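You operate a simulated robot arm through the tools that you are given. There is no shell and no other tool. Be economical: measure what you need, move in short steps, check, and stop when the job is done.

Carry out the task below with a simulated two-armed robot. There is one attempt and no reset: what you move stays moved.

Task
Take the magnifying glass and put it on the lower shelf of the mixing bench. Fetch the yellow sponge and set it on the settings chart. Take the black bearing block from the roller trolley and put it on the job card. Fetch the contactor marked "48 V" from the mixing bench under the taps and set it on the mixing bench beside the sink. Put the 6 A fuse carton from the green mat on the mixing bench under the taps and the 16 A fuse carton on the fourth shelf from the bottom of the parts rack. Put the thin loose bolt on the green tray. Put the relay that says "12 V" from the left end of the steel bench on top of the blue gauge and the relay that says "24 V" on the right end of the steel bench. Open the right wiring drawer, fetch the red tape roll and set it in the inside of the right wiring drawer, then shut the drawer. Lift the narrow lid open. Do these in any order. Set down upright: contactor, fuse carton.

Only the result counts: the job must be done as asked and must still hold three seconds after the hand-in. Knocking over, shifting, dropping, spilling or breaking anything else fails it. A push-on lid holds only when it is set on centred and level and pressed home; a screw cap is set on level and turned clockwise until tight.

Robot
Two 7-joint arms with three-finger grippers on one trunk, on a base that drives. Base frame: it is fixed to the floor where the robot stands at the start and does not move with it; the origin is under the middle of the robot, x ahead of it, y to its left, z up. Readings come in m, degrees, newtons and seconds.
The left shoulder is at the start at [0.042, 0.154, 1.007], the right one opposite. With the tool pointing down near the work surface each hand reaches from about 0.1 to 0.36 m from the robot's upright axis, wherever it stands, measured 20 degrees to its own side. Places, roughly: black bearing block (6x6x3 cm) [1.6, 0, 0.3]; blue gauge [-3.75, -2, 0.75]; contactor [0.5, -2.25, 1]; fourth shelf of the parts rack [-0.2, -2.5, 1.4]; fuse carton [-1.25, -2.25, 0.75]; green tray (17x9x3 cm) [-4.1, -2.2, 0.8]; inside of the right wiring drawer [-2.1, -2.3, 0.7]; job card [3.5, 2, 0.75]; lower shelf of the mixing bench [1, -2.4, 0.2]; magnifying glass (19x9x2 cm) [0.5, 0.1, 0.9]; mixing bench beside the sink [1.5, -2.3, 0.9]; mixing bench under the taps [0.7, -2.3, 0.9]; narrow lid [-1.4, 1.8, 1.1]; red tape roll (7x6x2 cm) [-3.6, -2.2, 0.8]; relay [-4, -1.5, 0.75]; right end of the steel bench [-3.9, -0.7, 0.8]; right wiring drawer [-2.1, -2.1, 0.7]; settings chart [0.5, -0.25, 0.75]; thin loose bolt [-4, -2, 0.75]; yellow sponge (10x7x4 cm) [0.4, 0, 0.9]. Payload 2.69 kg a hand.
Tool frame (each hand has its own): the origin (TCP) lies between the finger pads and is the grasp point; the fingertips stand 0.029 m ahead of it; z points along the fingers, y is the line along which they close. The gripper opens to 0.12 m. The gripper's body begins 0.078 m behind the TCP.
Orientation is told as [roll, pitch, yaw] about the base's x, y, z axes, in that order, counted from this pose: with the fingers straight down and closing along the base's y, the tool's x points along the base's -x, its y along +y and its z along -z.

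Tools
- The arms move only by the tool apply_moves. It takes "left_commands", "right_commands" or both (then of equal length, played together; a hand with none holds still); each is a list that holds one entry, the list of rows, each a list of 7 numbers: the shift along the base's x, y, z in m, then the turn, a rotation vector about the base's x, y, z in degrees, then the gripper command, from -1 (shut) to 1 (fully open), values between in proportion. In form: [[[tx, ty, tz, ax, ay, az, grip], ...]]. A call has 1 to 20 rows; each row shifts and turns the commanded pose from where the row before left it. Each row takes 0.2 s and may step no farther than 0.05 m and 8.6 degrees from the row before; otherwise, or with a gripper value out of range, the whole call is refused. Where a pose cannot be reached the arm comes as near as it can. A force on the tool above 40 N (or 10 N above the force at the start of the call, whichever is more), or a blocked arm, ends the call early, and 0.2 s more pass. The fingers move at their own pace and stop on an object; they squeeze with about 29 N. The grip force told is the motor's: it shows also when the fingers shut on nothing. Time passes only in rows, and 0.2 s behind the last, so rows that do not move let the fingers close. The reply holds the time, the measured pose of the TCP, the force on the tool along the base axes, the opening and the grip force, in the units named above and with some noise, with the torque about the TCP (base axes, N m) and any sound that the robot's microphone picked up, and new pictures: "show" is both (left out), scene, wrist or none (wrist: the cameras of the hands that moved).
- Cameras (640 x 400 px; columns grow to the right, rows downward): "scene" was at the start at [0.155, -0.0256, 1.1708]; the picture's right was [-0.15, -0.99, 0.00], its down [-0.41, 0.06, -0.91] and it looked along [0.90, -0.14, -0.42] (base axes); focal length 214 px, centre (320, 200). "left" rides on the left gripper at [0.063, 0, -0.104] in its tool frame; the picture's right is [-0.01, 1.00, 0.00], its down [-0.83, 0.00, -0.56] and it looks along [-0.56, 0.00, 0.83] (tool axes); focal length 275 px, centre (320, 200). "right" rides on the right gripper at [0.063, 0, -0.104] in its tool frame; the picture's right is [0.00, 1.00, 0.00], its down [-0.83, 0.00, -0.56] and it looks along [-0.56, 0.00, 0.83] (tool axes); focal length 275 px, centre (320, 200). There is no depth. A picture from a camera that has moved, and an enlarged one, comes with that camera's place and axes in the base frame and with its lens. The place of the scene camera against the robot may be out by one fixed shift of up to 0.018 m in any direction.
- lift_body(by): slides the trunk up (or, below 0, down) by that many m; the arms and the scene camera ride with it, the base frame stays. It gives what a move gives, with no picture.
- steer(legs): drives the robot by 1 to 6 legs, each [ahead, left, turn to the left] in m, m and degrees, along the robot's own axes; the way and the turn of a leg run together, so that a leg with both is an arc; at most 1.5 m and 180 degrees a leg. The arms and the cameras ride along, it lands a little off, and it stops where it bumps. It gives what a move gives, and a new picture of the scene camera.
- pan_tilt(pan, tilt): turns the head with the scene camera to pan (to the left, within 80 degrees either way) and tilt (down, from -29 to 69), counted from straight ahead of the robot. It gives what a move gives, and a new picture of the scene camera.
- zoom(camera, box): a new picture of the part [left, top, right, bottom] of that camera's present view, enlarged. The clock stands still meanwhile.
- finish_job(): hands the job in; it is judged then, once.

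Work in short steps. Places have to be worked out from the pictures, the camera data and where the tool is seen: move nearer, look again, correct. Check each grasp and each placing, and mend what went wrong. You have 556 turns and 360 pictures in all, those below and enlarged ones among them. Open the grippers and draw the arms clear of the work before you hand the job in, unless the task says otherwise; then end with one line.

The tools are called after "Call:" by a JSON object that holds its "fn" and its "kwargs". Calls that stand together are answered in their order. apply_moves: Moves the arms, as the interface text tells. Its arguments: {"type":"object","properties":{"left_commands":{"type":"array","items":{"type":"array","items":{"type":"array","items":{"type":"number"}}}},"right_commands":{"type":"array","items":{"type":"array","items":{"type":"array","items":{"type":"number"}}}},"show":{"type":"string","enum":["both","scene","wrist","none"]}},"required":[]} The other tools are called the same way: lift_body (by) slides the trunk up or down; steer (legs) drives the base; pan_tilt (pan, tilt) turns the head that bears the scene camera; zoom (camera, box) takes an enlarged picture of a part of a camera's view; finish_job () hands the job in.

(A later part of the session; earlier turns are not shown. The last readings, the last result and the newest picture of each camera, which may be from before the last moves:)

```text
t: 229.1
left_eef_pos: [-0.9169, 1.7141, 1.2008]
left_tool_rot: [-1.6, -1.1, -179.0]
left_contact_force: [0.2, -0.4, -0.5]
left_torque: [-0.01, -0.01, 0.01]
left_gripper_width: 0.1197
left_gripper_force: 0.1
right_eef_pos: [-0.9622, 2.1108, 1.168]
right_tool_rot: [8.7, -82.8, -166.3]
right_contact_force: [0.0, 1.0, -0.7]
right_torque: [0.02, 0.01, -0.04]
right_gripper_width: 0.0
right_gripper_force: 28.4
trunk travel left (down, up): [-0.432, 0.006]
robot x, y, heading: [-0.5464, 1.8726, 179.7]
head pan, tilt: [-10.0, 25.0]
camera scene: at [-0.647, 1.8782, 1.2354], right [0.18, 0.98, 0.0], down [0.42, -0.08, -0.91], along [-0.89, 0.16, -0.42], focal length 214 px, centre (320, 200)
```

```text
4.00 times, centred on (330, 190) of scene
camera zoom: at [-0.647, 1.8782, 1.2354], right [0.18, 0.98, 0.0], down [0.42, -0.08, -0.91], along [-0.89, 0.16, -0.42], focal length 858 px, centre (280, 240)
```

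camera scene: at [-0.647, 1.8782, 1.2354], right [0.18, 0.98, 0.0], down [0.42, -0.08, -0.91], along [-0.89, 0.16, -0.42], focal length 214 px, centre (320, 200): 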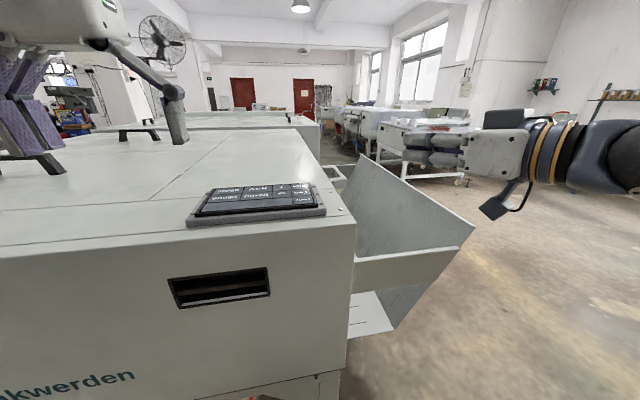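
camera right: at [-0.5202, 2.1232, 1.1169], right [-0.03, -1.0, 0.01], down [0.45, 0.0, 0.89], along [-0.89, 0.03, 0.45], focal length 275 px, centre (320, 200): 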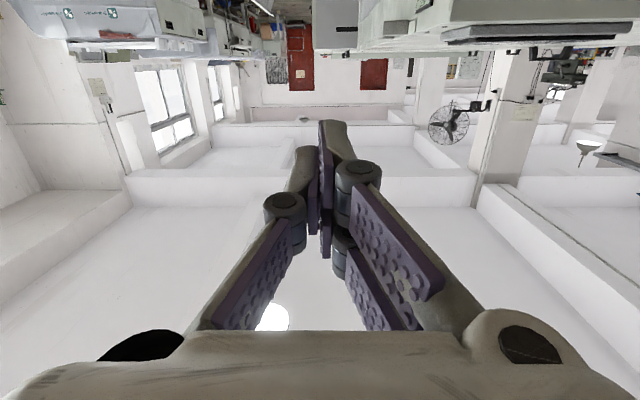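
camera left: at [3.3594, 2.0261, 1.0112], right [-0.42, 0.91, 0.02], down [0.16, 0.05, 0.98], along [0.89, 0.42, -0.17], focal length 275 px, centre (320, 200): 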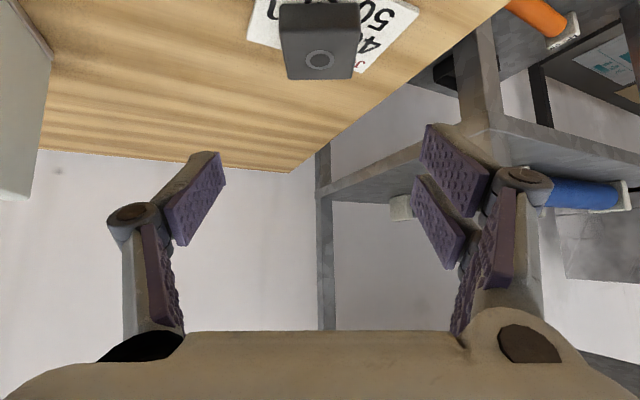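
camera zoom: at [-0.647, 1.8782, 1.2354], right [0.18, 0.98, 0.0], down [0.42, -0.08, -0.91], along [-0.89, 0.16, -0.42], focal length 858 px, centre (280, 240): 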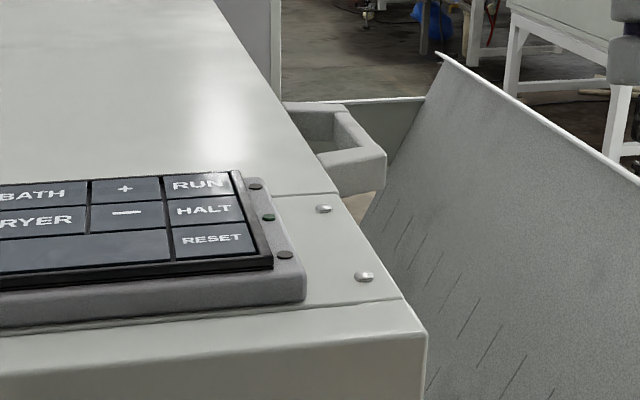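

The handle's near-outer corner is at about (-1.06, 2.0), z 1.069–1.087. I turn the hand to 40° yaw with a slight upward pitch and lower it to z≈1.04 outside the handle.

Call:
{"fn": "apply_moves", "kwargs": {"right_commands": [[[0, 0.01, 0, 0, 0, 6, -1], [0, 0.01, 0, 0, 0, 6, -1], [0, 0.01, 0, 0, 0, 6, -1], [0, 0, -0.02, -3.9, 4.6, 0, -1], [0, 0, -0.03, -3.9, 4.6, 0, -1], [0, 0, -0.03, 0, 0, 0, -1], [0, 0, -0.03, 0, 0, 0, -1], [0, 0, -0.02, 0, 0, 0, -1], [0, 0, 0, 0, 0, 0, -1]]], "show": "both"}}

```text
t: 231.1
left_eef_pos: [-0.9158, 1.7141, 1.2006]
left_tool_rot: [-1.5, -1.1, -179.0]
left_contact_force: [0.7, 0.2, 0.2]
left_torque: [-0.01, -0.01, 0.0]
left_gripper_width: 0.1198
left_gripper_force: 0.0
right_eef_pos: [-0.9626, 2.1396, 1.0381]
right_tool_rot: [168.4, -84.9, 52.3]
right_contact_force: [0.1, -1.0, 0.1]
right_torque: [-0.01, -0.01, 0.03]
right_gripper_width: 0.0
right_gripper_force: 28.5
trunk travel left (down, up): [-0.432, 0.006]
robot x, y, heading: [-0.5481, 1.8724, 179.7]
head pan, tilt: [-10.0, 25.0]
camera scene: at [-0.6465, 1.8783, 1.2355], right [0.18, 0.98, 0.0], down [0.42, -0.08, -0.91], along [-0.89, 0.16, -0.42], focal length 214 px, centre (320, 200)
camera right: at [-0.8877, 2.2017, 0.9658], right [0.65, -0.76, 0.01], down [0.47, 0.42, 0.78], along [-0.6, -0.5, 0.63], focal length 275 px, centre (320, 200)
```

scene: 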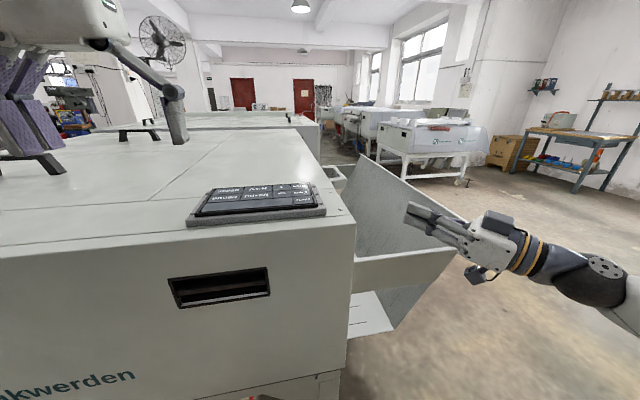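
right: 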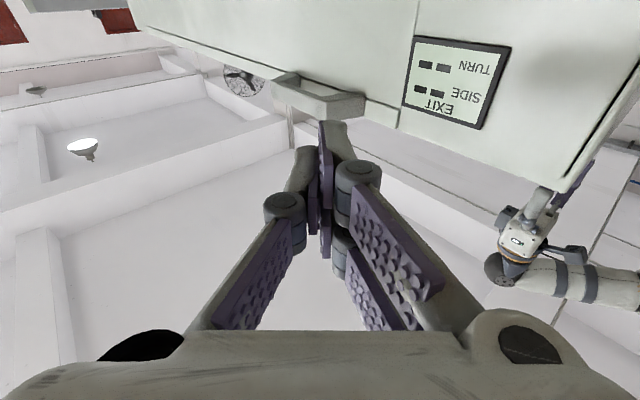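

The wrist camera sees the handle right ahead, centred near (-1.13, 2.0). I push the closed fingers straight forward under it.

Call:
{"fn": "apply_moves", "kwargs": {"right_commands": [[[-0.035, -0.028, 0, 0, 0, 0, -1], [-0.035, -0.028, 0, 0, 0, 0, -1], [-0.035, -0.028, 0, 0, 0, 0, -1], [-0.035, -0.028, 0, 0, 0, 0, -1], [-0.015, -0.013, 0, 0, 0, 0, -1], [0, 0, 0, 0, 0, 0, -1]]], "show": "both"}}

```text
t: 232.5
left_eef_pos: [-0.9168, 1.713, 1.2007]
left_tool_rot: [-1.4, -1.1, -179.0]
left_contact_force: [-0.4, 0.8, -0.2]
left_torque: [0.02, -0.01, 0.0]
left_gripper_width: 0.1202
left_gripper_force: 0.1
right_eef_pos: [-1.0341, 2.0775, 1.0431]
right_tool_rot: [167.8, -84.9, 52.9]
right_contact_force: [-1.0, 1.3, -1.1]
right_torque: [0.0, 0.01, -0.03]
right_gripper_width: 0.0
right_gripper_force: 28.6
right hand out of reach, approached as far as the arm can: row 1, 2, 3, 4
trunk travel left (down, up): [-0.432, 0.006]
robot x, y, heading: [-0.5437, 1.8718, 179.7]
head pan, tilt: [-10.0, 25.0]
camera scene: at [-0.647, 1.8787, 1.2353], right [0.18, 0.98, 0.0], down [0.42, -0.08, -0.91], along [-0.89, 0.16, -0.42], focal length 214 px, centre (320, 200)
camera right: at [-0.9594, 2.14, 0.971], right [0.65, -0.76, 0.01], down [0.47, 0.42, 0.78], along [-0.6, -0.5, 0.63], focal length 275 px, centre (320, 200)
```

scene: 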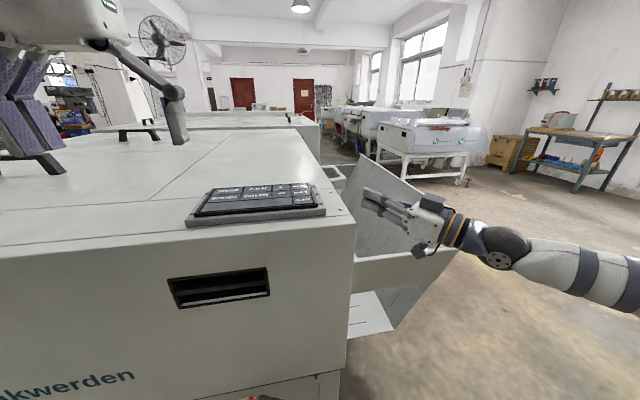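
right: 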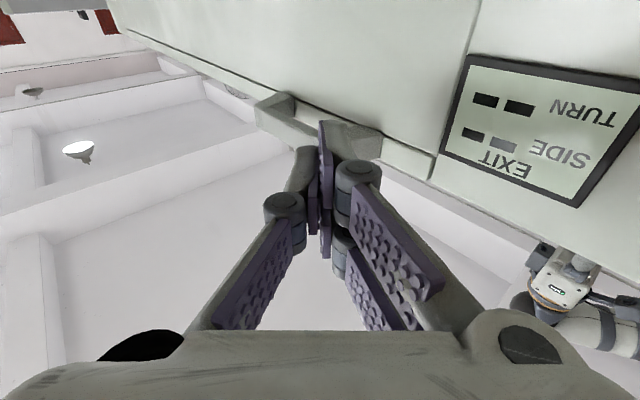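

The arm is at its limit; I drive the base the remaining few centimetres.

Call:
{"fn": "steer", "kwargs": {"legs": [[0.08, 0.06, 0]]}}

Call:
{"fn": "apply_moves", "kwargs": {"right_commands": [[[0, 0, 0, 0, 0, 0, -1]]], "show": "wrist"}}

```text
t: 233.5
left_eef_pos: [-0.9646, 1.6796, 1.1999]
left_tool_rot: [-1.5, -1.0, -179.0]
left_contact_force: [-0.6, 0.3, 0.9]
left_torque: [0.03, -0.03, 0.01]
left_gripper_width: 0.1199
left_gripper_force: 0.1
right_eef_pos: [-1.0831, 2.0517, 1.0434]
right_tool_rot: [168.0, -85.0, 51.5]
right_contact_force: [-1.3, 3.1, 1.3]
right_torque: [-0.06, 0.0, -0.08]
right_gripper_width: 0.0002
right_gripper_force: 28.3
trunk travel left (down, up): [-0.432, 0.006]
robot x, y, heading: [-0.594, 1.8402, 179.4]
head pan, tilt: [-10.0, 25.0]
stopped in leg 1: the force on the tool passed its limit at 97 N (the readings are from after the stop); the commanded pose is now the measured one
camera scene: at [-0.6939, 1.8446, 1.2353], right [0.18, 0.98, 0.0], down [0.42, -0.08, -0.91], along [-0.89, 0.16, -0.42], focal length 214 px, centre (320, 200)
```

scene: 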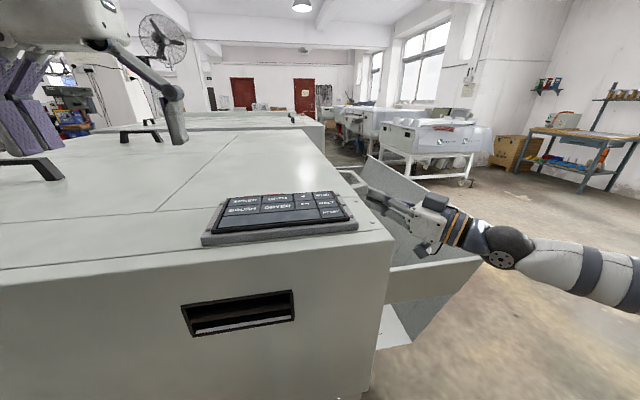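

```text
t: 233.9
left_eef_pos: [-0.9633, 1.6804, 1.2001]
left_tool_rot: [-1.5, -1.1, -179.0]
left_contact_force: [0.3, 0.6, 0.4]
left_torque: [0.01, -0.01, 0.0]
left_gripper_width: 0.1199
left_gripper_force: 0.0
right_eef_pos: [-1.0821, 2.0518, 1.0427]
right_tool_rot: [168.3, -85.0, 51.2]
right_contact_force: [0.7, 3.5, -0.4]
right_torque: [0.02, -0.01, -0.03]
right_gripper_width: 0.0
right_gripper_force: 28.7
trunk travel left (down, up): [-0.432, 0.006]
robot x, y, heading: [-0.593, 1.8393, 179.7]
head pan, tilt: [-10.0, 25.0]
camera right: at [-1.0061, 2.1135, 0.971], right [0.64, -0.77, 0.01], down [0.48, 0.41, 0.78], along [-0.61, -0.49, 0.62], focal length 275 px, centre (320, 200)
```

right: 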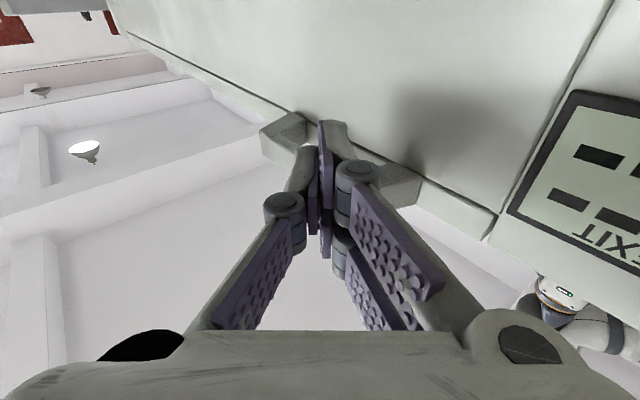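

The wrist camera, hanging under the hand, probably hit the chute's side plate. I back off and roll the hand 90° so the camera sits on the outer side.

Call:
{"fn": "apply_moves", "kwargs": {"right_commands": [[[0.03, 0.025, 0.0, 0, 0, 0, -1], [0.03, 0.025, 0.01, 0, 0, 0, -1], [0, 0, 0.01, 6.3, 5.2, 0, -1], [0, 0, 0, 6.3, 5.2, 0, -1], [0, 0, 0, 6.3, 5.2, 0, -1], [0, 0, 0, 6.3, 5.2, 0, -1], [0, 0, 0, 6.3, 5.2, 0, -1], [0, 0, 0, 6.3, 5.2, 0, -1], [0, 0, 0, 6.3, 5.2, 0, -1], [0, 0, 0, 6.3, 5.2, 0, -1], [0, 0, 0, 6.3, 5.2, 0, -1], [0, 0, 0, 6.3, 5.2, 0, -1], [0, 0, 0, 6.3, 5.2, 0, -1], [0, 0, 0, 0, 0, 0, -1]]], "show": "both"}}

```text
t: 236.9
left_eef_pos: [-0.9626, 1.6796, 1.2]
left_tool_rot: [-1.5, -1.0, -179.0]
left_contact_force: [0.4, -1.1, 0.3]
left_torque: [-0.01, -0.01, -0.01]
left_gripper_width: 0.1199
left_gripper_force: 0.1
right_eef_pos: [-1.0217, 2.1011, 1.0639]
right_tool_rot: [-90.0, -1.0, -45.7]
right_contact_force: [0.5, -0.3, -0.8]
right_torque: [-0.03, 0.0, -0.01]
right_gripper_width: 0.0002
right_gripper_force: 28.8
trunk travel left (down, up): [-0.432, 0.006]
robot x, y, heading: [-0.5918, 1.8401, 179.7]
head pan, tilt: [-10.0, 25.0]
camera scene: at [-0.6931, 1.8443, 1.2354], right [0.18, 0.98, 0.0], down [0.42, -0.08, -0.91], along [-0.89, 0.16, -0.42], focal length 214 px, centre (320, 200)
camera right: at [-0.9921, 2.2187, 1.0621], right [0.01, -0.01, -1.0], down [0.98, -0.2, 0.01], along [-0.2, -0.98, 0.01], focal length 275 px, centre (320, 200)
```

scene: 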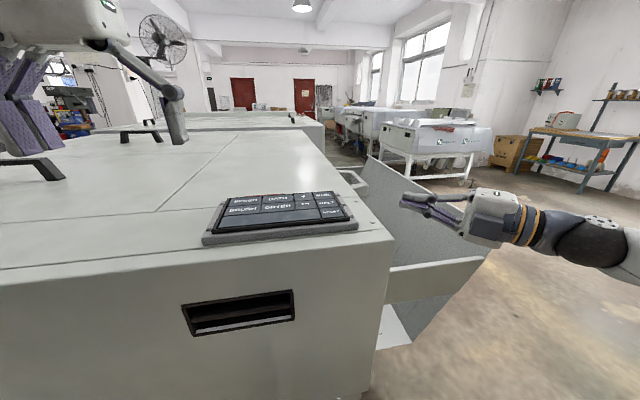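
right: 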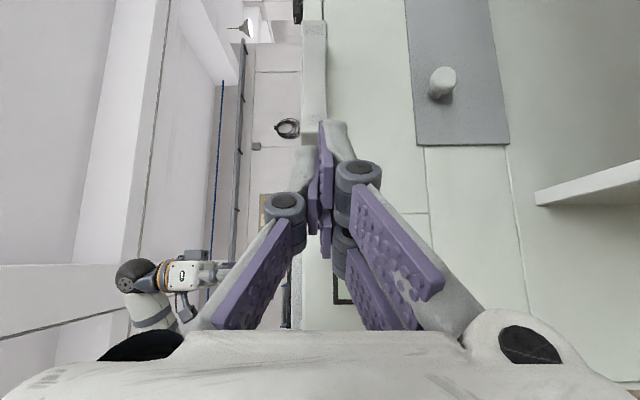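

Now the camera looks in from the side: the handle spans z≈1.057–1.076, and the fingers are at its level. I lower to z≈1.033 and drive the base a bit nearer.

Call:
{"fn": "apply_moves", "kwargs": {"right_commands": [[[0, 0, -0.015, 0, 0, 0, -1], [0, 0, -0.016, 0, 0, 0, -1], [0, 0, 0, 0, 0, 0, -1]]], "show": "none"}}

Call:
{"fn": "steer", "kwargs": {"legs": [[0.05, 0.035, 0]]}}

Call:
{"fn": "apply_moves", "kwargs": {"right_commands": [[[-0.015, -0.015, 0, 0, 0, 0, -1], [-0.015, -0.015, 0, 0, 0, 0, -1], [-0.01, -0.01, 0, 0, 0, 0, -1], [0, 0, 0, 0, 0, 0, -1]]], "show": "wrist"}}

```text
t: 237.7
left_eef_pos: [-0.9634, 1.6794, 1.2003]
left_tool_rot: [-1.5, -1.1, -179.0]
left_contact_force: [0.2, 0.0, 0.6]
left_torque: [0.0, 0.02, -0.01]
left_gripper_width: 0.1202
left_gripper_force: 0.1
right_eef_pos: [-1.0219, 2.1021, 1.0337]
right_tool_rot: [-90.0, -1.1, -45.6]
right_contact_force: [0.5, 0.0, -1.0]
right_torque: [0.02, 0.01, -0.01]
right_gripper_width: 0.0
right_gripper_force: 29.0
trunk travel left (down, up): [-0.432, 0.006]
robot x, y, heading: [-0.5927, 1.8376, 179.6]
head pan, tilt: [-10.0, 25.0]
```

```text
t: 238.7
left_eef_pos: [-1.0119, 1.6441, 1.2004]
left_tool_rot: [-1.5, -1.1, -179.0]
left_contact_force: [-0.6, 0.6, 0.2]
left_torque: [0.02, -0.07, 0.0]
left_gripper_width: 0.1199
left_gripper_force: 0.0
right_eef_pos: [-1.0712, 2.0653, 1.032]
right_tool_rot: [-89.9, -1.1, -45.6]
right_contact_force: [-1.3, 0.3, 0.5]
right_torque: [-0.01, -0.04, -0.05]
right_gripper_width: 0.0
right_gripper_force: 28.4
trunk travel left (down, up): [-0.432, 0.006]
robot x, y, heading: [-0.6426, 1.8015, 179.9]
head pan, tilt: [-10.0, 25.0]
camera scene: at [-0.7427, 1.8084, 1.2354], right [0.18, 0.98, 0.0], down [0.42, -0.08, -0.91], along [-0.89, 0.16, -0.42], focal length 214 px, centre (320, 200)
```

scene: 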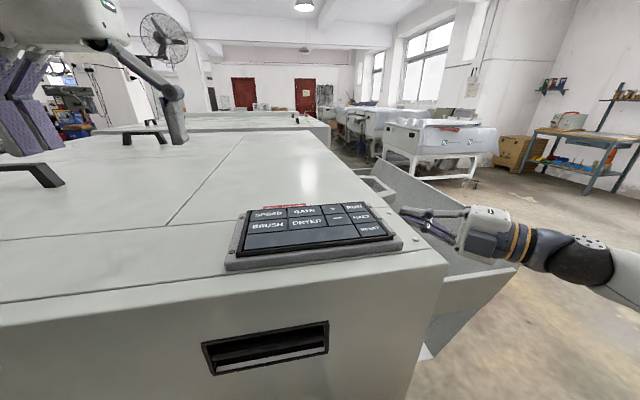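

```text
t: 239.7
left_eef_pos: [-1.0128, 1.6446, 1.2003]
left_tool_rot: [-1.4, -1.1, -179.0]
left_contact_force: [0.1, 0.1, 0.2]
left_torque: [-0.02, 0.02, -0.03]
left_gripper_width: 0.12
left_gripper_force: 0.0
right_eef_pos: [-1.0653, 2.0437, 1.0454]
right_tool_rot: [-90.0, -1.3, -45.6]
right_contact_force: [0.8, 0.6, -1.1]
right_torque: [0.0, -0.01, -0.02]
right_gripper_width: 0.0002
right_gripper_force: 28.6
right hand out of reach, approached as far as the arm can: row 1, 2, 3
trunk travel left (down, up): [-0.432, 0.006]
robot x, y, heading: [-0.6428, 1.8068, 179.6]
head pan, tilt: [-10.0, 25.0]
camera right: at [-1.0353, 2.1618, 1.044], right [0.01, -0.01, -1.0], down [0.98, -0.21, 0.01], along [-0.21, -0.98, 0.01], focal length 275 px, centre (320, 200)
```

right: 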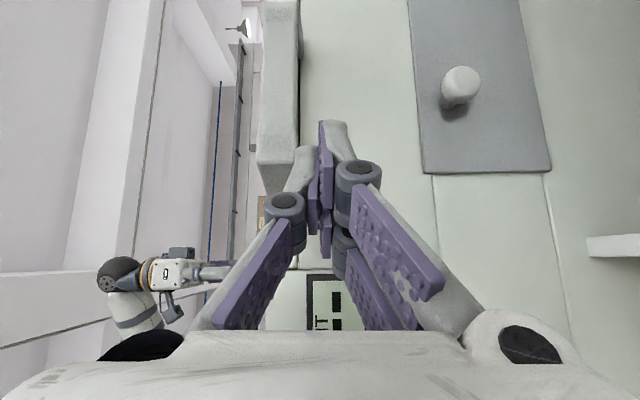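

The fingers now are beneath the handle's level but a few cm short. A small left turn of the base (4°) moves them in under it.

Call:
{"fn": "steer", "kwargs": {"legs": [[0, 0, 4]]}}

Call:
{"fn": "apply_moves", "kwargs": {"right_commands": [[[0, 0, -0.008, 0, 0, 0, -1], [0, 0, 0, 0, 0, 0, -1]]], "show": "wrist"}}

```text
t: 240.7
left_eef_pos: [-0.9999, 1.6211, 1.201]
left_tool_rot: [-1.5, -1.1, -175.2]
left_contact_force: [-0.3, 0.4, -0.2]
left_torque: [0.0, 0.01, -0.02]
left_gripper_width: 0.12
left_gripper_force: 0.1
right_eef_pos: [-1.0824, 2.0215, 1.0447]
right_tool_rot: [-90.0, -1.4, -42.6]
right_contact_force: [3.4, 6.4, -3.4]
right_torque: [-0.03, 0.05, 0.04]
right_gripper_width: 0.0
right_gripper_force: 28.1
trunk travel left (down, up): [-0.432, 0.006]
robot x, y, heading: [-0.6415, 1.8009, -177.0]
head pan, tilt: [-10.0, 25.0]
stopped in leg 1: the force on the tool passed its limit at 47 N (the readings are from after the stop); the commanded pose is now the measured one
camera scene: at [-0.742, 1.8039, 1.2355], right [0.12, 0.99, 0.0], down [0.42, -0.05, -0.91], along [-0.9, 0.11, -0.42], focal length 214 px, centre (320, 200)
```

scene: 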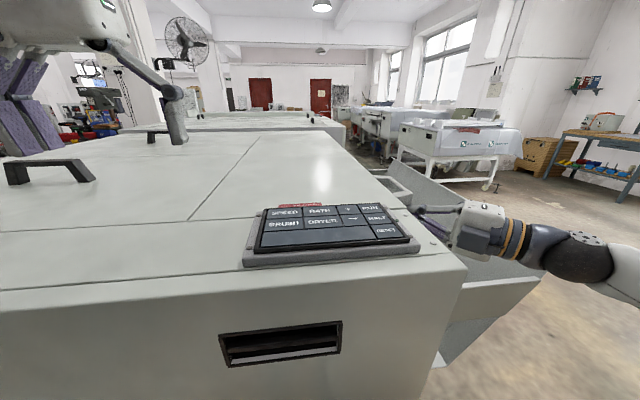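

```text
t: 241.3
left_eef_pos: [-1.0014, 1.6221, 1.1998]
left_tool_rot: [-1.5, -1.1, -175.2]
left_contact_force: [-0.3, 0.2, 0.8]
left_torque: [0.02, 0.0, 0.01]
left_gripper_width: 0.1199
left_gripper_force: 0.0
right_eef_pos: [-1.0785, 2.0207, 1.0373]
right_tool_rot: [-90.0, -1.4, -42.5]
right_contact_force: [-1.8, 7.7, 3.5]
right_torque: [-0.11, 0.05, -0.05]
right_gripper_width: 0.0001
right_gripper_force: 28.6
trunk travel left (down, up): [-0.432, 0.006]
robot x, y, heading: [-0.6414, 1.8011, -176.8]
head pan, tilt: [-10.0, 25.0]
camera right: at [-1.0563, 2.1402, 1.0358], right [0.01, -0.01, -1.0], down [0.99, -0.15, 0.01], along [-0.15, -0.99, 0.01], focal length 275 px, centre (320, 200)
```

right: 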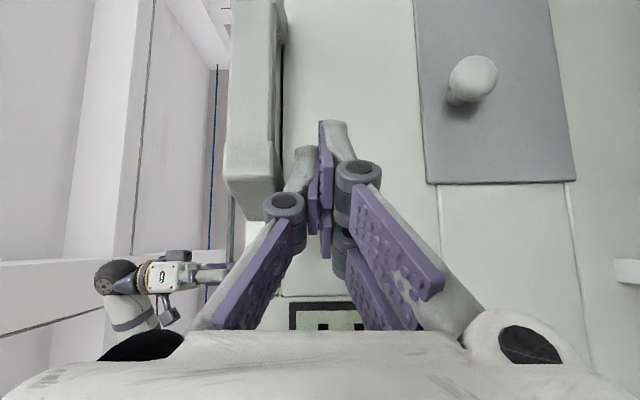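

The tip touches the machine wall just below the handle, so it is under it with about 2 cm overlap. I slide 2 cm farther along -x, then lift slightly.

Call:
{"fn": "apply_moves", "kwargs": {"right_commands": [[[-0.005, 0.005, 0, 0, 0, 0, -1], [-0.015, 0.0, 0, 0, 0, 0, -1], [-0.01, 0, 0, 0, 0, 0, -1], [0, 0, 0.01, 0, 0, 0, -1], [0, 0, 0.01, 0, 0, 0, -1], [0, 0, 0, 0, 0, 0, -1]]], "show": "wrist"}}

```text
t: 242.7
left_eef_pos: [-1.0018, 1.6224, 1.1997]
left_tool_rot: [-1.5, -1.1, -175.3]
left_contact_force: [-0.2, 0.6, -0.8]
left_torque: [-0.02, 0.0, -0.03]
left_gripper_width: 0.1202
left_gripper_force: 0.1
right_eef_pos: [-1.0886, 2.0353, 1.0633]
right_tool_rot: [-89.9, -1.3, -42.7]
right_contact_force: [0.4, 4.7, -3.9]
right_torque: [-0.07, -0.01, 0.01]
right_gripper_width: 0.0
right_gripper_force: 28.8
right hand out of reach, approached as far as the arm can: row 1, 2, 3
trunk travel left (down, up): [-0.432, 0.006]
robot x, y, heading: [-0.6413, 1.8037, -176.8]
head pan, tilt: [-10.0, 25.0]
camera right: at [-1.0653, 2.1544, 1.061], right [0.01, -0.01, -1.0], down [0.99, -0.15, 0.02], along [-0.15, -0.99, 0.01], focal length 275 px, centre (320, 200)
```

right: 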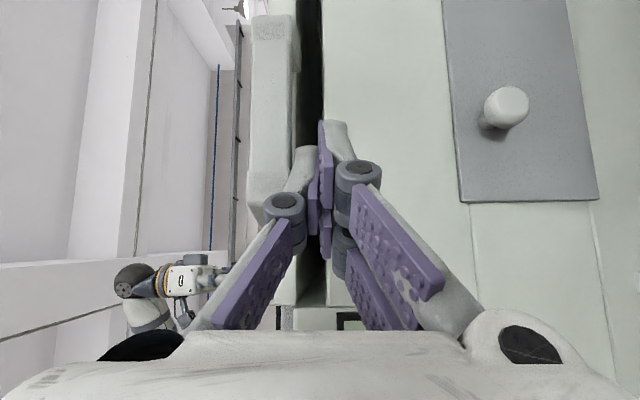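

The lid is rising easily: a dark gap has opened. First I move the left hand aside, then I continue to lift along the arc.

Call:
{"fn": "apply_moves", "kwargs": {"left_commands": [[[0.01, -0.03, 0.02, 0, 0, 0, 1], [0.01, -0.03, 0.01, 0, 0, 0, 1], [0.01, -0.03, 0, 0, 0, 0, 1], [0.01, -0.03, 0, 0, 0, 0, 1], [0.01, -0.03, 0, 0, 0, 0, 1], [0, 0, 0, 0, 0, 0, 1]]], "right_commands": [[[0, 0, 0.02, 0, 0, 0, -1], [0, 0, 0.02, 0, 0, 0, -1], [0, -0.002, 0.02, 0, 0, 0, -1], [0, -0.004, 0.02, 0, 0, 0, -1], [0, -0.006, 0.02, 0, 0, 0, -1], [0, 0, 0, 0, 0, 0, -1]]], "show": "both"}}

```text
t: 244.1
left_eef_pos: [-0.9626, 1.4754, 1.2193]
left_tool_rot: [-1.5, -1.2, -175.3]
left_contact_force: [0.8, -0.6, -0.2]
left_torque: [-0.02, 0.01, 0.03]
left_gripper_width: 0.1199
left_gripper_force: 0.1
left hand out of reach, approached as far as the arm can: row 4, 5
right_eef_pos: [-1.0906, 2.0227, 1.164]
right_tool_rot: [-90.0, -1.3, -42.6]
right_contact_force: [-0.4, 1.2, 0.2]
right_torque: [0.01, -0.03, -0.04]
right_gripper_width: 0.0
right_gripper_force: 28.6
trunk travel left (down, up): [-0.432, 0.006]
robot x, y, heading: [-0.639, 1.8066, -176.8]
head pan, tilt: [-10.0, 25.0]
camera scene: at [-0.7426, 1.8033, 1.2354], right [0.12, 0.99, 0.0], down [0.42, -0.05, -0.91], along [-0.9, 0.11, -0.42], focal length 214 px, centre (320, 200)
camera right: at [-1.0666, 2.1424, 1.1616], right [0.01, -0.01, -1.0], down [0.99, -0.15, 0.01], along [-0.15, -0.99, 0.01], focal length 275 px, centre (320, 200)
camera left: at [-0.8969, 1.4772, 1.3234], right [0.08, -1.0, -0.03], down [-0.82, -0.08, 0.57], along [-0.57, -0.02, -0.82], focal length 275 px, centre (320, 200)
```

scene: 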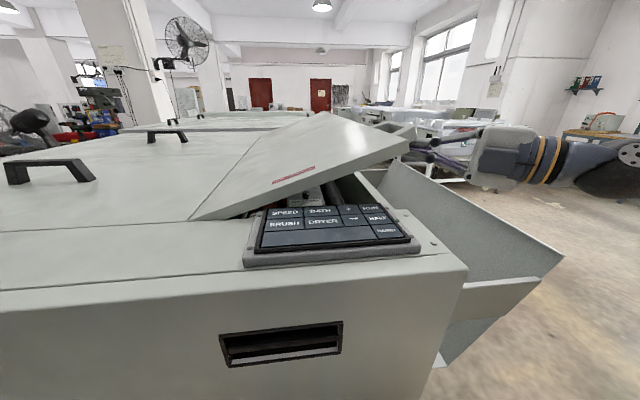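
right: 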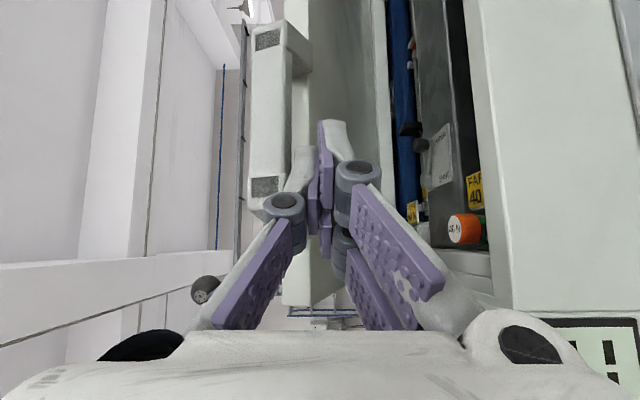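
left: 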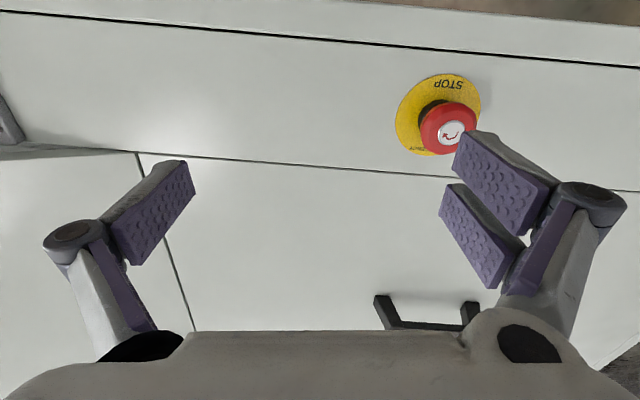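

The lid is about 17° up and follows well. I continue along the arc.

Call:
{"fn": "apply_moves", "kwargs": {"right_commands": [[[0, -0.01, 0.024, 0, 0, 0, -1], [0, -0.013, 0.024, 0, 0, 0, -1], [0, -0.015, 0.023, 0, 0, 0, -1], [0, -0.017, 0.023, 0, 0, 0, -1], [0, -0.018, 0.023, 0, 0, 0, -1], [0, -0.02, 0.022, 0, 0, 0, -1], [0, 0, 0, 0, 0, 0, -1]]], "show": "both"}}

```text
t: 245.7
left_eef_pos: [-0.9625, 1.4757, 1.219]
left_tool_rot: [-1.5, -1.3, -175.3]
left_contact_force: [-0.2, 0.0, 0.0]
left_torque: [-0.01, 0.01, 0.0]
left_gripper_width: 0.1199
left_gripper_force: 0.1
right_eef_pos: [-1.0905, 1.9322, 1.302]
right_tool_rot: [-89.9, -1.3, -42.5]
right_contact_force: [-0.2, 0.0, -0.7]
right_torque: [0.03, 0.0, 0.01]
right_gripper_width: 0.0001
right_gripper_force: 28.1
trunk travel left (down, up): [-0.432, 0.006]
robot x, y, heading: [-0.6457, 1.8004, -176.6]
head pan, tilt: [-10.0, 25.0]
camera scene: at [-0.7426, 1.8032, 1.2354], right [0.12, 0.99, 0.0], down [0.42, -0.05, -0.91], along [-0.9, 0.11, -0.42], focal length 214 px, centre (320, 200)
camera right: at [-1.0665, 2.0502, 1.3002], right [0.01, -0.01, -1.0], down [0.99, -0.15, 0.02], along [-0.15, -0.99, 0.01], focal length 275 px, centre (320, 200)
```

scene: 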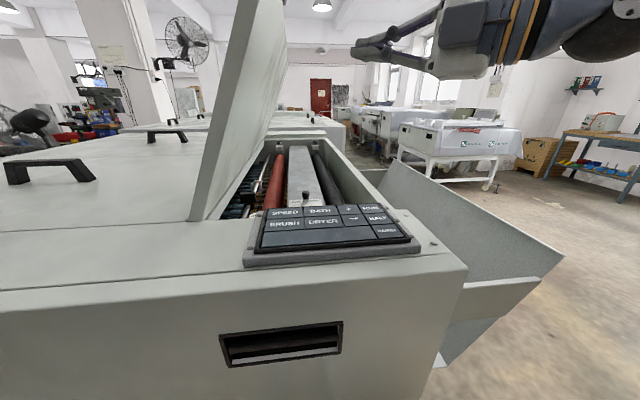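
right: 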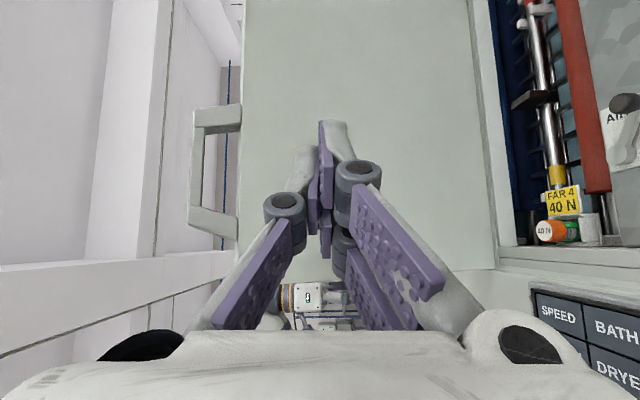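

The lid has swung up to near vertical and stays there. I nudge it a bit further to be sure it is well open.

Call:
{"fn": "apply_moves", "kwargs": {"right_commands": [[[0, -0.03, 0, 0, 0, 0, -1], [0, -0.03, 0, 0, 0, 0, -1], [0, -0.03, 0, 0, 0, 0, -1], [0, -0.02, 0, 0, 0, 0, -1], [0, 0, 0, 0, 0, 0, -1]]], "show": "both"}}

```text
t: 246.9
left_eef_pos: [-0.9633, 1.4761, 1.2198]
left_tool_rot: [-1.5, -1.1, -175.3]
left_contact_force: [0.3, 0.5, 0.2]
left_torque: [-0.03, -0.01, -0.03]
left_gripper_width: 0.1199
left_gripper_force: 0.1
right_eef_pos: [-1.0892, 1.8212, 1.3019]
right_tool_rot: [-90.1, -1.3, -42.5]
right_contact_force: [0.0, -0.1, -0.3]
right_torque: [0.03, 0.01, -0.03]
right_gripper_width: 0.0
right_gripper_force: 28.5
trunk travel left (down, up): [-0.432, 0.006]
robot x, y, heading: [-0.6437, 1.8082, -176.6]
head pan, tilt: [-10.0, 25.0]
camera scene: at [-0.7424, 1.803, 1.2355], right [0.12, 0.99, 0.0], down [0.42, -0.05, -0.91], along [-0.9, 0.11, -0.42], focal length 214 px, centre (320, 200)
camera right: at [-1.0659, 1.9398, 1.3007], right [0.01, -0.01, -1.0], down [0.99, -0.15, 0.01], along [-0.15, -0.99, 0.01], focal length 275 px, centre (320, 200)
```

scene: 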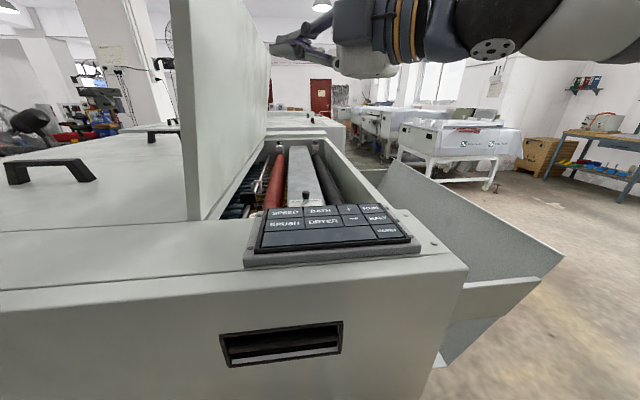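
right: 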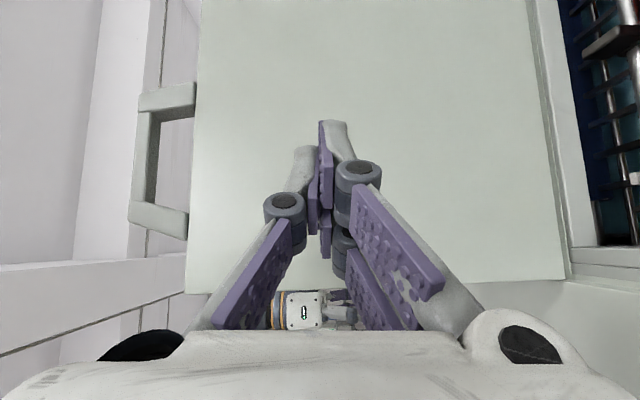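

The lid is now past vertical and staying open by itself. I withdraw the right hand and back off.

Call:
{"fn": "apply_moves", "kwargs": {"right_commands": [[[0.02, 0.04, 0, 0, 0, 0, -1], [0.02, 0.04, 0, 0, 0, 0, -1], [0.02, 0.04, 0, 0, 0, 0, -1], [0.02, 0.02, 0, 0, 0, 0, -1]]], "show": "none"}}

Call:
{"fn": "steer", "kwargs": {"legs": [[-0.5, 0, 0]]}}

```text
t: 247.9
left_eef_pos: [-0.9625, 1.476, 1.2194]
left_tool_rot: [-1.5, -1.2, -175.3]
left_contact_force: [-0.2, 0.8, -0.2]
left_torque: [-0.02, -0.01, 0.02]
left_gripper_width: 0.1199
left_gripper_force: 0.0
right_eef_pos: [-1.0088, 1.9613, 1.302]
right_tool_rot: [-90.0, -1.2, -42.5]
right_contact_force: [0.1, 0.8, -0.5]
right_torque: [-0.01, 0.0, 0.0]
right_gripper_width: 0.0
right_gripper_force: 28.5
trunk travel left (down, up): [-0.432, 0.006]
robot x, y, heading: [-0.6421, 1.8042, -176.6]
head pan, tilt: [-10.0, 25.0]
```

```text
t: 250.8
left_eef_pos: [-0.4569, 1.5056, 1.2194]
left_tool_rot: [-1.6, -1.2, -174.9]
left_contact_force: [0.4, -0.5, -0.2]
left_torque: [0.01, 0.03, 0.01]
left_gripper_width: 0.1201
left_gripper_force: 0.1
right_eef_pos: [-0.5051, 1.9898, 1.3018]
right_tool_rot: [-90.0, -1.3, -42.1]
right_contact_force: [0.6, 0.6, -0.5]
right_torque: [-0.02, 0.0, -0.03]
right_gripper_width: 0.0
right_gripper_force: 28.5
trunk travel left (down, up): [-0.432, 0.006]
robot x, y, heading: [-0.1339, 1.8369, -176.2]
head pan, tilt: [-10.0, 25.0]
camera scene: at [-0.2381, 1.8328, 1.2354], right [0.11, 0.99, 0.0], down [0.42, -0.05, -0.91], along [-0.9, 0.1, -0.42], focal length 214 px, centre (320, 200)
```

scene: 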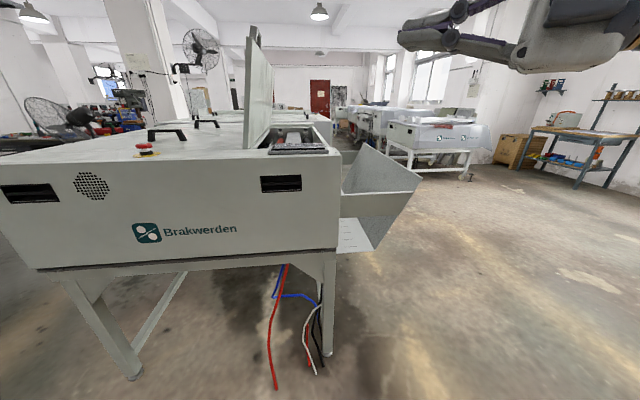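

The narrow lid stands open. I bring the right hand back to the neutral tool-down posture.

Call:
{"fn": "apply_moves", "kwargs": {"right_commands": [[[0, 0, -0.01, -6.1, -5.5, 0, 0], [0, 0, -0.01, -6.1, -5.5, 0, 0], [0, 0, -0.01, -6.1, -5.5, 0, 0], [0, 0, -0.01, -6.1, -5.5, 0, 0], [0, 0, -0.01, -6.1, -5.5, 0, 0], [0, 0, 0, -6.1, -5.5, 0, 0], [0, 0, 0, -6.1, -5.5, 0, 0], [0, 0, 0, -6.1, -5.5, 0, 0], [0, 0, 0, -6.1, -5.5, 0, 0], [0, 0, 0, -6.1, -5.5, 0, 0], [0, 0, 0, -6.1, -5.5, 0, 0], [0, 0, 0, 0, 0, -8, 0], [0, 0, 0, 0, 0, -8, 0], [0, 0, 0, 0, 0, -8, 0], [0, 0, 0, 0, 0, -8, 0], [0, 0, 0, 0, 0, -8, 0]]], "show": "none"}}

Call:
{"fn": "apply_moves", "kwargs": {"right_commands": [[[0.01, 0, 0, 0, -8, 0, 0], [0.01, 0, 0, 0, -8, 0, 0], [0.01, 0, 0, 0, -8, 0, 0], [0.01, 0, -0.01, 0, -8, 0, 0], [0, 0, -0.01, 0, -8, 0, 0], [0, 0, -0.01, 0, -8, 0, 0], [0, 0, -0.01, 0, -8, 0, 0], [0, 0, -0.01, 0, -8, 0, 0], [0, 0, -0.01, 0, -8, 0, 0], [0, 0, 0, 0, -8, 0, 0], [0, 0, 0, 0, 0, 0, 0]]], "show": "none"}}

```text
t: 254.2
left_eef_pos: [-0.4582, 1.5048, 1.2201]
left_tool_rot: [-1.6, -1.2, -175.0]
left_contact_force: [-0.2, 0.5, 0.4]
left_torque: [0.01, -0.01, -0.01]
left_gripper_width: 0.1199
left_gripper_force: 0.0
right_eef_pos: [-0.518, 1.9903, 1.2668]
right_tool_rot: [164.2, -84.0, 17.9]
right_contact_force: [1.0, -0.8, -0.1]
right_torque: [0.0, -0.02, -0.03]
right_gripper_width: 0.06
right_gripper_force: 0.0
right hand out of reach, approached as far as the arm can: row 13, 14, 15
trunk travel left (down, up): [-0.432, 0.006]
robot x, y, heading: [-0.1358, 1.8328, -176.2]
head pan, tilt: [-10.0, 25.0]
```

```text
t: 256.6
left_eef_pos: [-0.4575, 1.5043, 1.2199]
left_tool_rot: [-1.5, -1.2, -175.0]
left_contact_force: [0.0, -0.6, 0.6]
left_torque: [0.01, 0.0, 0.0]
left_gripper_width: 0.1202
left_gripper_force: 0.0
right_eef_pos: [-0.4781, 1.9903, 1.2063]
right_tool_rot: [2.5, -15.6, 178.0]
right_contact_force: [0.4, 0.2, -0.6]
right_torque: [-0.04, -0.02, 0.0]
right_gripper_width: 0.0601
right_gripper_force: 0.0
trunk travel left (down, up): [-0.432, 0.006]
robot x, y, heading: [-0.1375, 1.8348, -176.3]
head pan, tilt: [-10.0, 25.0]
```

Now I go to the table's near side for the magnifying glass: slide in -y and turn to heading 0.

Call:
{"fn": "steer", "kwargs": {"legs": [[0.08, 1.0, 0], [0.08, 0.72, 0], [0, 0, 176]]}}

Call:
{"fn": "pan_tilt", "kwargs": {"pan": 0, "tilt": 55}}

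```text
t: 277.2
left_eef_pos: [0.1554, 0.4175, 1.2202]
left_tool_rot: [-1.5, -1.2, -0.9]
left_contact_force: [0.2, 0.3, 0.2]
left_torque: [0.0, 0.0, 0.01]
left_gripper_width: 0.1203
left_gripper_force: 0.1
right_eef_pos: [0.1266, -0.0683, 1.2058]
right_tool_rot: [2.6, -15.8, -7.9]
right_contact_force: [0.2, -0.7, 0.6]
right_torque: [-0.02, 0.05, 0.04]
right_gripper_width: 0.0601
right_gripper_force: 0.1
trunk travel left (down, up): [-0.432, 0.006]
robot x, y, heading: [-0.1982, 0.1203, -2.4]
head pan, tilt: [-10.0, 25.0]
camera scene: at [-0.0973, 0.0895, 1.2354], right [-0.21, -0.98, 0.0], down [-0.41, 0.09, -0.91], along [0.89, -0.19, -0.42], focal length 214 px, centre (320, 200)
```

scene: 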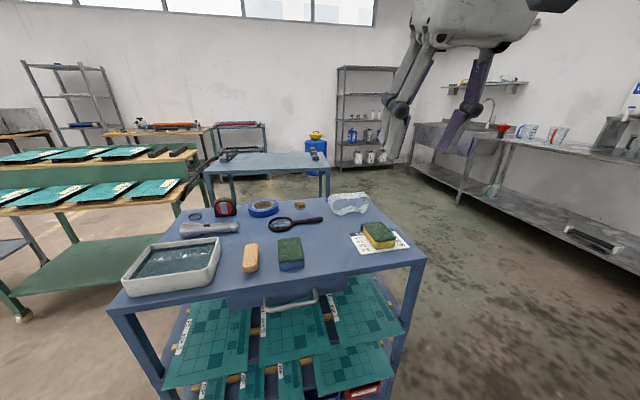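

```text
t: 278.2
left_eef_pos: [0.1546, 0.4162, 1.2198]
left_tool_rot: [-1.4, -1.2, -1.1]
left_contact_force: [-1.1, -0.1, -0.1]
left_torque: [0.0, 0.03, -0.01]
left_gripper_width: 0.12
left_gripper_force: 0.0
right_eef_pos: [0.1264, -0.0699, 1.2071]
right_tool_rot: [2.6, -15.6, -7.9]
right_contact_force: [0.4, 0.7, -0.6]
right_torque: [-0.02, -0.01, -0.02]
right_gripper_width: 0.0602
right_gripper_force: 0.1
trunk travel left (down, up): [-0.432, 0.006]
robot x, y, heading: [-0.1951, 0.1235, -2.6]
head pan, tilt: [0.0, 55.0]
camera scene: at [-0.1152, 0.1062, 1.1915], right [-0.04, -1.0, 0.0], down [-0.82, 0.03, -0.57], along [0.57, -0.02, -0.82], focal length 214 px, centre (320, 200)
```

scene: 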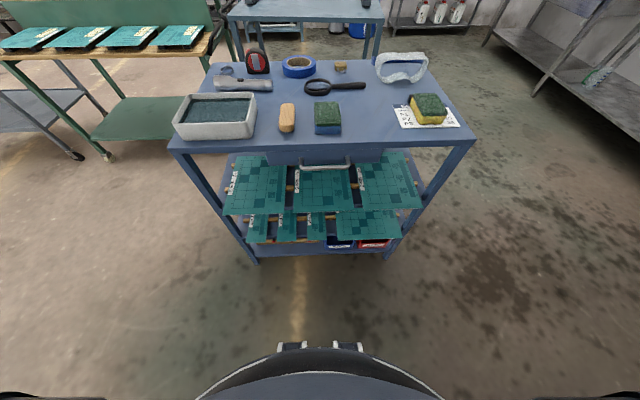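

Call:
{"fn": "steer", "kwargs": {"legs": [[0.27, 0, 2.6]]}}

Call:
{"fn": "apply_moves", "kwargs": {"right_commands": [[[0.02, 0, -0.03, 0, 0, 4, 0], [0.02, 0, -0.03, 0, 0, 4, 0], [0.02, 0.01, -0.03, 0, 0, 8, 0], [0.02, 0.01, -0.03, 0, 0, 8, 0], [0.02, 0.01, 0, 0, 0, 8, 0], [0, 0.01, 0, 0, 0, 8, 0], [0, 0, 0, 0, 0, 8, 0], [0, 0, 0, 0, 0, 8, 0], [0, 0, 0, 0, 0, 8, 0], [0, 0, 0, 0, 0, 8, 0], [0, 0, 0, 0, 0, 8, 0], [0, 0, 0, 0, 0, 8, 0]]], "show": "wrist"}}

```text
t: 280.1
left_eef_pos: [0.4155, 0.427, 1.2201]
left_tool_rot: [-1.5, -1.2, 1.6]
left_contact_force: [0.3, -0.6, -0.5]
left_torque: [-0.01, -0.02, -0.03]
left_gripper_width: 0.1201
left_gripper_force: 0.1
right_eef_pos: [0.4089, -0.0601, 1.2063]
right_tool_rot: [2.5, -15.7, -5.3]
right_contact_force: [-0.2, 0.3, -0.7]
right_torque: [0.01, 0.01, 0.0]
right_gripper_width: 0.0598
right_gripper_force: 0.1
trunk travel left (down, up): [-0.432, 0.006]
robot x, y, heading: [0.0753, 0.117, -0.1]
head pan, tilt: [0.0, 55.0]
camera scene: at [0.1589, 0.1048, 1.1915], right [0.0, -1.0, 0.0], down [-0.82, 0.0, -0.57], along [0.57, 0.0, -0.82], focal length 214 px, centre (320, 200)
```

scene: 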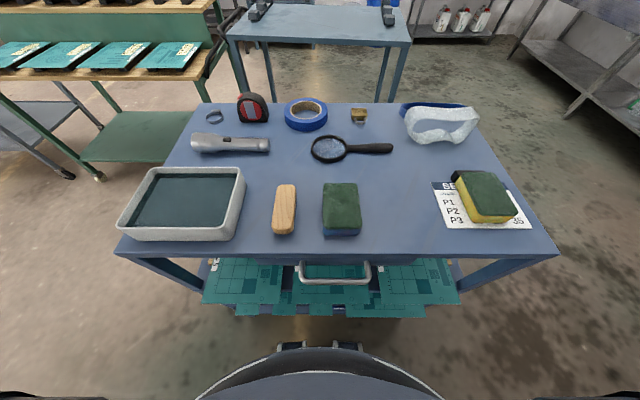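

```text
t: 282.7
left_eef_pos: [0.4162, 0.4266, 1.2198]
left_tool_rot: [-1.5, -1.1, 1.6]
left_contact_force: [-0.9, -0.2, -0.2]
left_torque: [-0.04, 0.03, 0.02]
left_gripper_width: 0.12
left_gripper_force: 0.0
right_eef_pos: [0.5094, -0.0203, 1.0861]
right_tool_rot: [2.6, -15.7, 82.8]
right_contact_force: [0.5, -0.2, 0.4]
right_torque: [-0.03, -0.02, 0.01]
right_gripper_width: 0.0601
right_gripper_force: 0.1
trunk travel left (down, up): [-0.432, 0.006]
robot x, y, heading: [0.0782, 0.1161, 0.3]
head pan, tilt: [0.0, 55.0]
camera right: at [0.5027, -0.1096, 1.1691], right [-0.99, 0.11, 0.04], down [0.1, 0.64, 0.76], along [0.05, 0.76, -0.65], focal length 275 px, centre (320, 200)
```

right: 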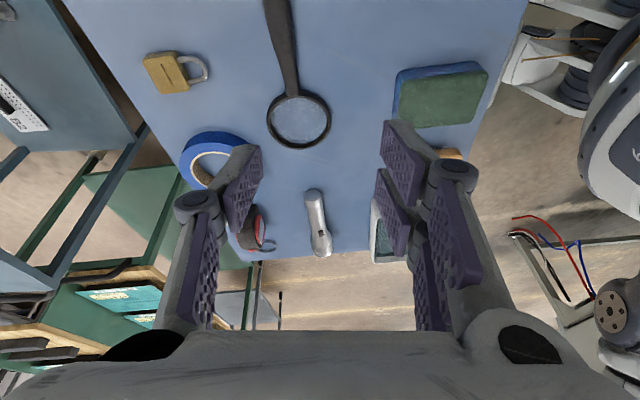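

The right hand reaches the handle without trouble. The handle runs from about (0.549,-0.04) to (0.538,0.04); I align the yaw, centre over it and descend to z≈0.90.

Call:
{"fn": "apply_moves", "kwargs": {"right_commands": [[[0.012, 0.005, -0.02, 0, 0, 7, -0.1], [0.012, 0.005, -0.03, 0, 0, 7, -0.1], [0.012, 0.003, -0.04, 0, 0, 0, -0.1], [0, 0, -0.04, 0, 0, 0, -0.1], [0, 0, -0.03, 0, 0, 0, -0.1], [0, 0, -0.02, 0, 0, 0, -0.1], [0, 0, 0, 0, 0, 0, -0.1]]], "show": "wrist"}}

```text
t: 284.3
left_eef_pos: [0.4151, 0.4279, 1.22]
left_tool_rot: [-1.5, -1.2, 1.6]
left_contact_force: [-0.3, 0.3, -0.5]
left_torque: [0.01, 0.01, 0.0]
left_gripper_width: 0.1199
left_gripper_force: 0.1
right_eef_pos: [0.5436, -0.0076, 0.9088]
right_tool_rot: [2.5, -15.8, 96.7]
right_contact_force: [0.3, -0.2, 0.1]
right_torque: [-0.02, 0.03, -0.02]
right_gripper_width: 0.0542
right_gripper_force: 0.0
trunk travel left (down, up): [-0.432, 0.006]
robot x, y, heading: [0.0734, 0.1153, 0.2]
head pan, tilt: [0.0, 55.0]
camera right: at [0.5594, -0.0958, 0.9902], right [-0.99, -0.13, 0.04], down [-0.06, 0.65, 0.76], along [-0.13, 0.75, -0.65], focal length 275 px, centre (320, 200)
```

right: 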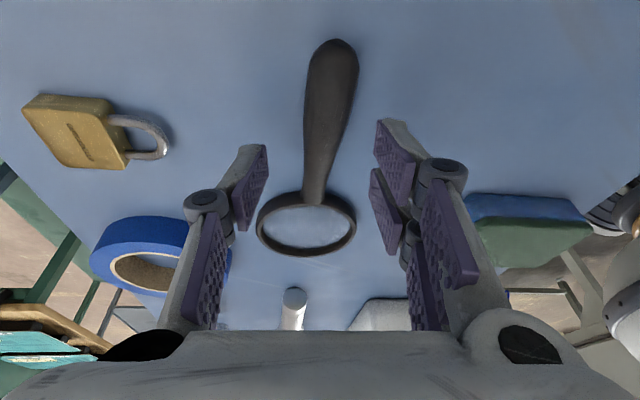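

Well lined up. I descend slowly toward the table, watching the force.

Call:
{"fn": "apply_moves", "kwargs": {"right_commands": [[[-0.004, 0, -0.012, 0, 0, 0, -0.1], [0, 0, -0.008, 0, 0, 0, -0.1], [0, 0, -0.006, 0, 0, 0, -0.1], [0, 0, 0, 0, 0, 0, -0.1]]], "show": "none"}}

```text
t: 285.3
left_eef_pos: [0.4154, 0.4264, 1.2192]
left_tool_rot: [-1.5, -1.2, 1.6]
left_contact_force: [-0.9, -0.1, 0.4]
left_torque: [-0.03, 0.01, 0.01]
left_gripper_width: 0.1202
left_gripper_force: 0.0
right_eef_pos: [0.5413, -0.0064, 0.8812]
right_tool_rot: [2.6, -15.7, 96.7]
right_contact_force: [0.2, -0.1, 1.2]
right_torque: [-0.01, 0.0, 0.03]
right_gripper_width: 0.0543
right_gripper_force: 0.4
trunk travel left (down, up): [-0.432, 0.006]
robot x, y, heading: [0.0771, 0.1187, 0.4]
head pan, tilt: [0.0, 55.0]
```

Call:
{"fn": "apply_moves", "kwargs": {"right_commands": [[[0, 0, -0.005, 0, 0, 0, -0.1], [0, 0, 0, 0, 0, 0, -0.3], [0, 0, 0, 0, 0, 0, -1], [0, 0, 0, 0, 0, 0, -1], [0, 0, 0, 0, 0, 0, -1]]], "show": "wrist"}}

```text
t: 286.0
left_eef_pos: [0.4119, 0.4278, 1.2207]
left_tool_rot: [-1.6, -1.4, 1.4]
left_contact_force: [-0.4, -0.6, -0.4]
left_torque: [0.0, 0.03, 0.0]
left_gripper_width: 0.1199
left_gripper_force: 0.1
right_eef_pos: [0.537, -0.0063, 0.8819]
right_tool_rot: [2.6, -15.8, 96.6]
right_contact_force: [-12.4, -4.6, 32.9]
right_torque: [-0.12, 0.69, -0.07]
right_gripper_width: 0.024
right_gripper_force: 29.1
trunk travel left (down, up): [-0.432, 0.006]
robot x, y, heading: [0.0737, 0.116, 0.1]
head pan, tilt: [0.0, 55.0]
stopped in row 3 (right hand): the force on the tool passed its limit at 48 N (the readings are from after the stop); the commanded pose is now the measured one
camera right: at [0.5524, -0.0954, 0.9646], right [-0.99, -0.13, 0.04], down [-0.05, 0.65, 0.76], along [-0.13, 0.75, -0.65], focal length 275 px, centre (320, 200)
```

right: 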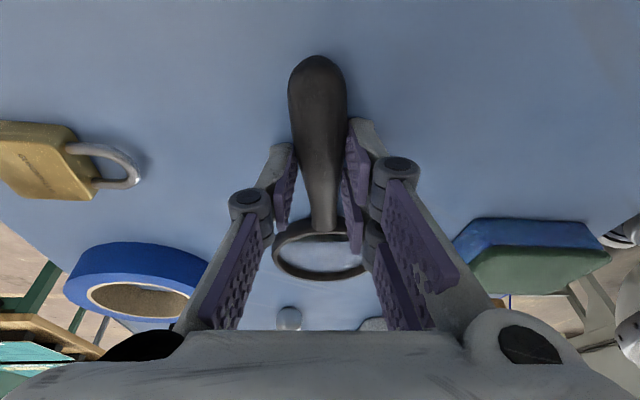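

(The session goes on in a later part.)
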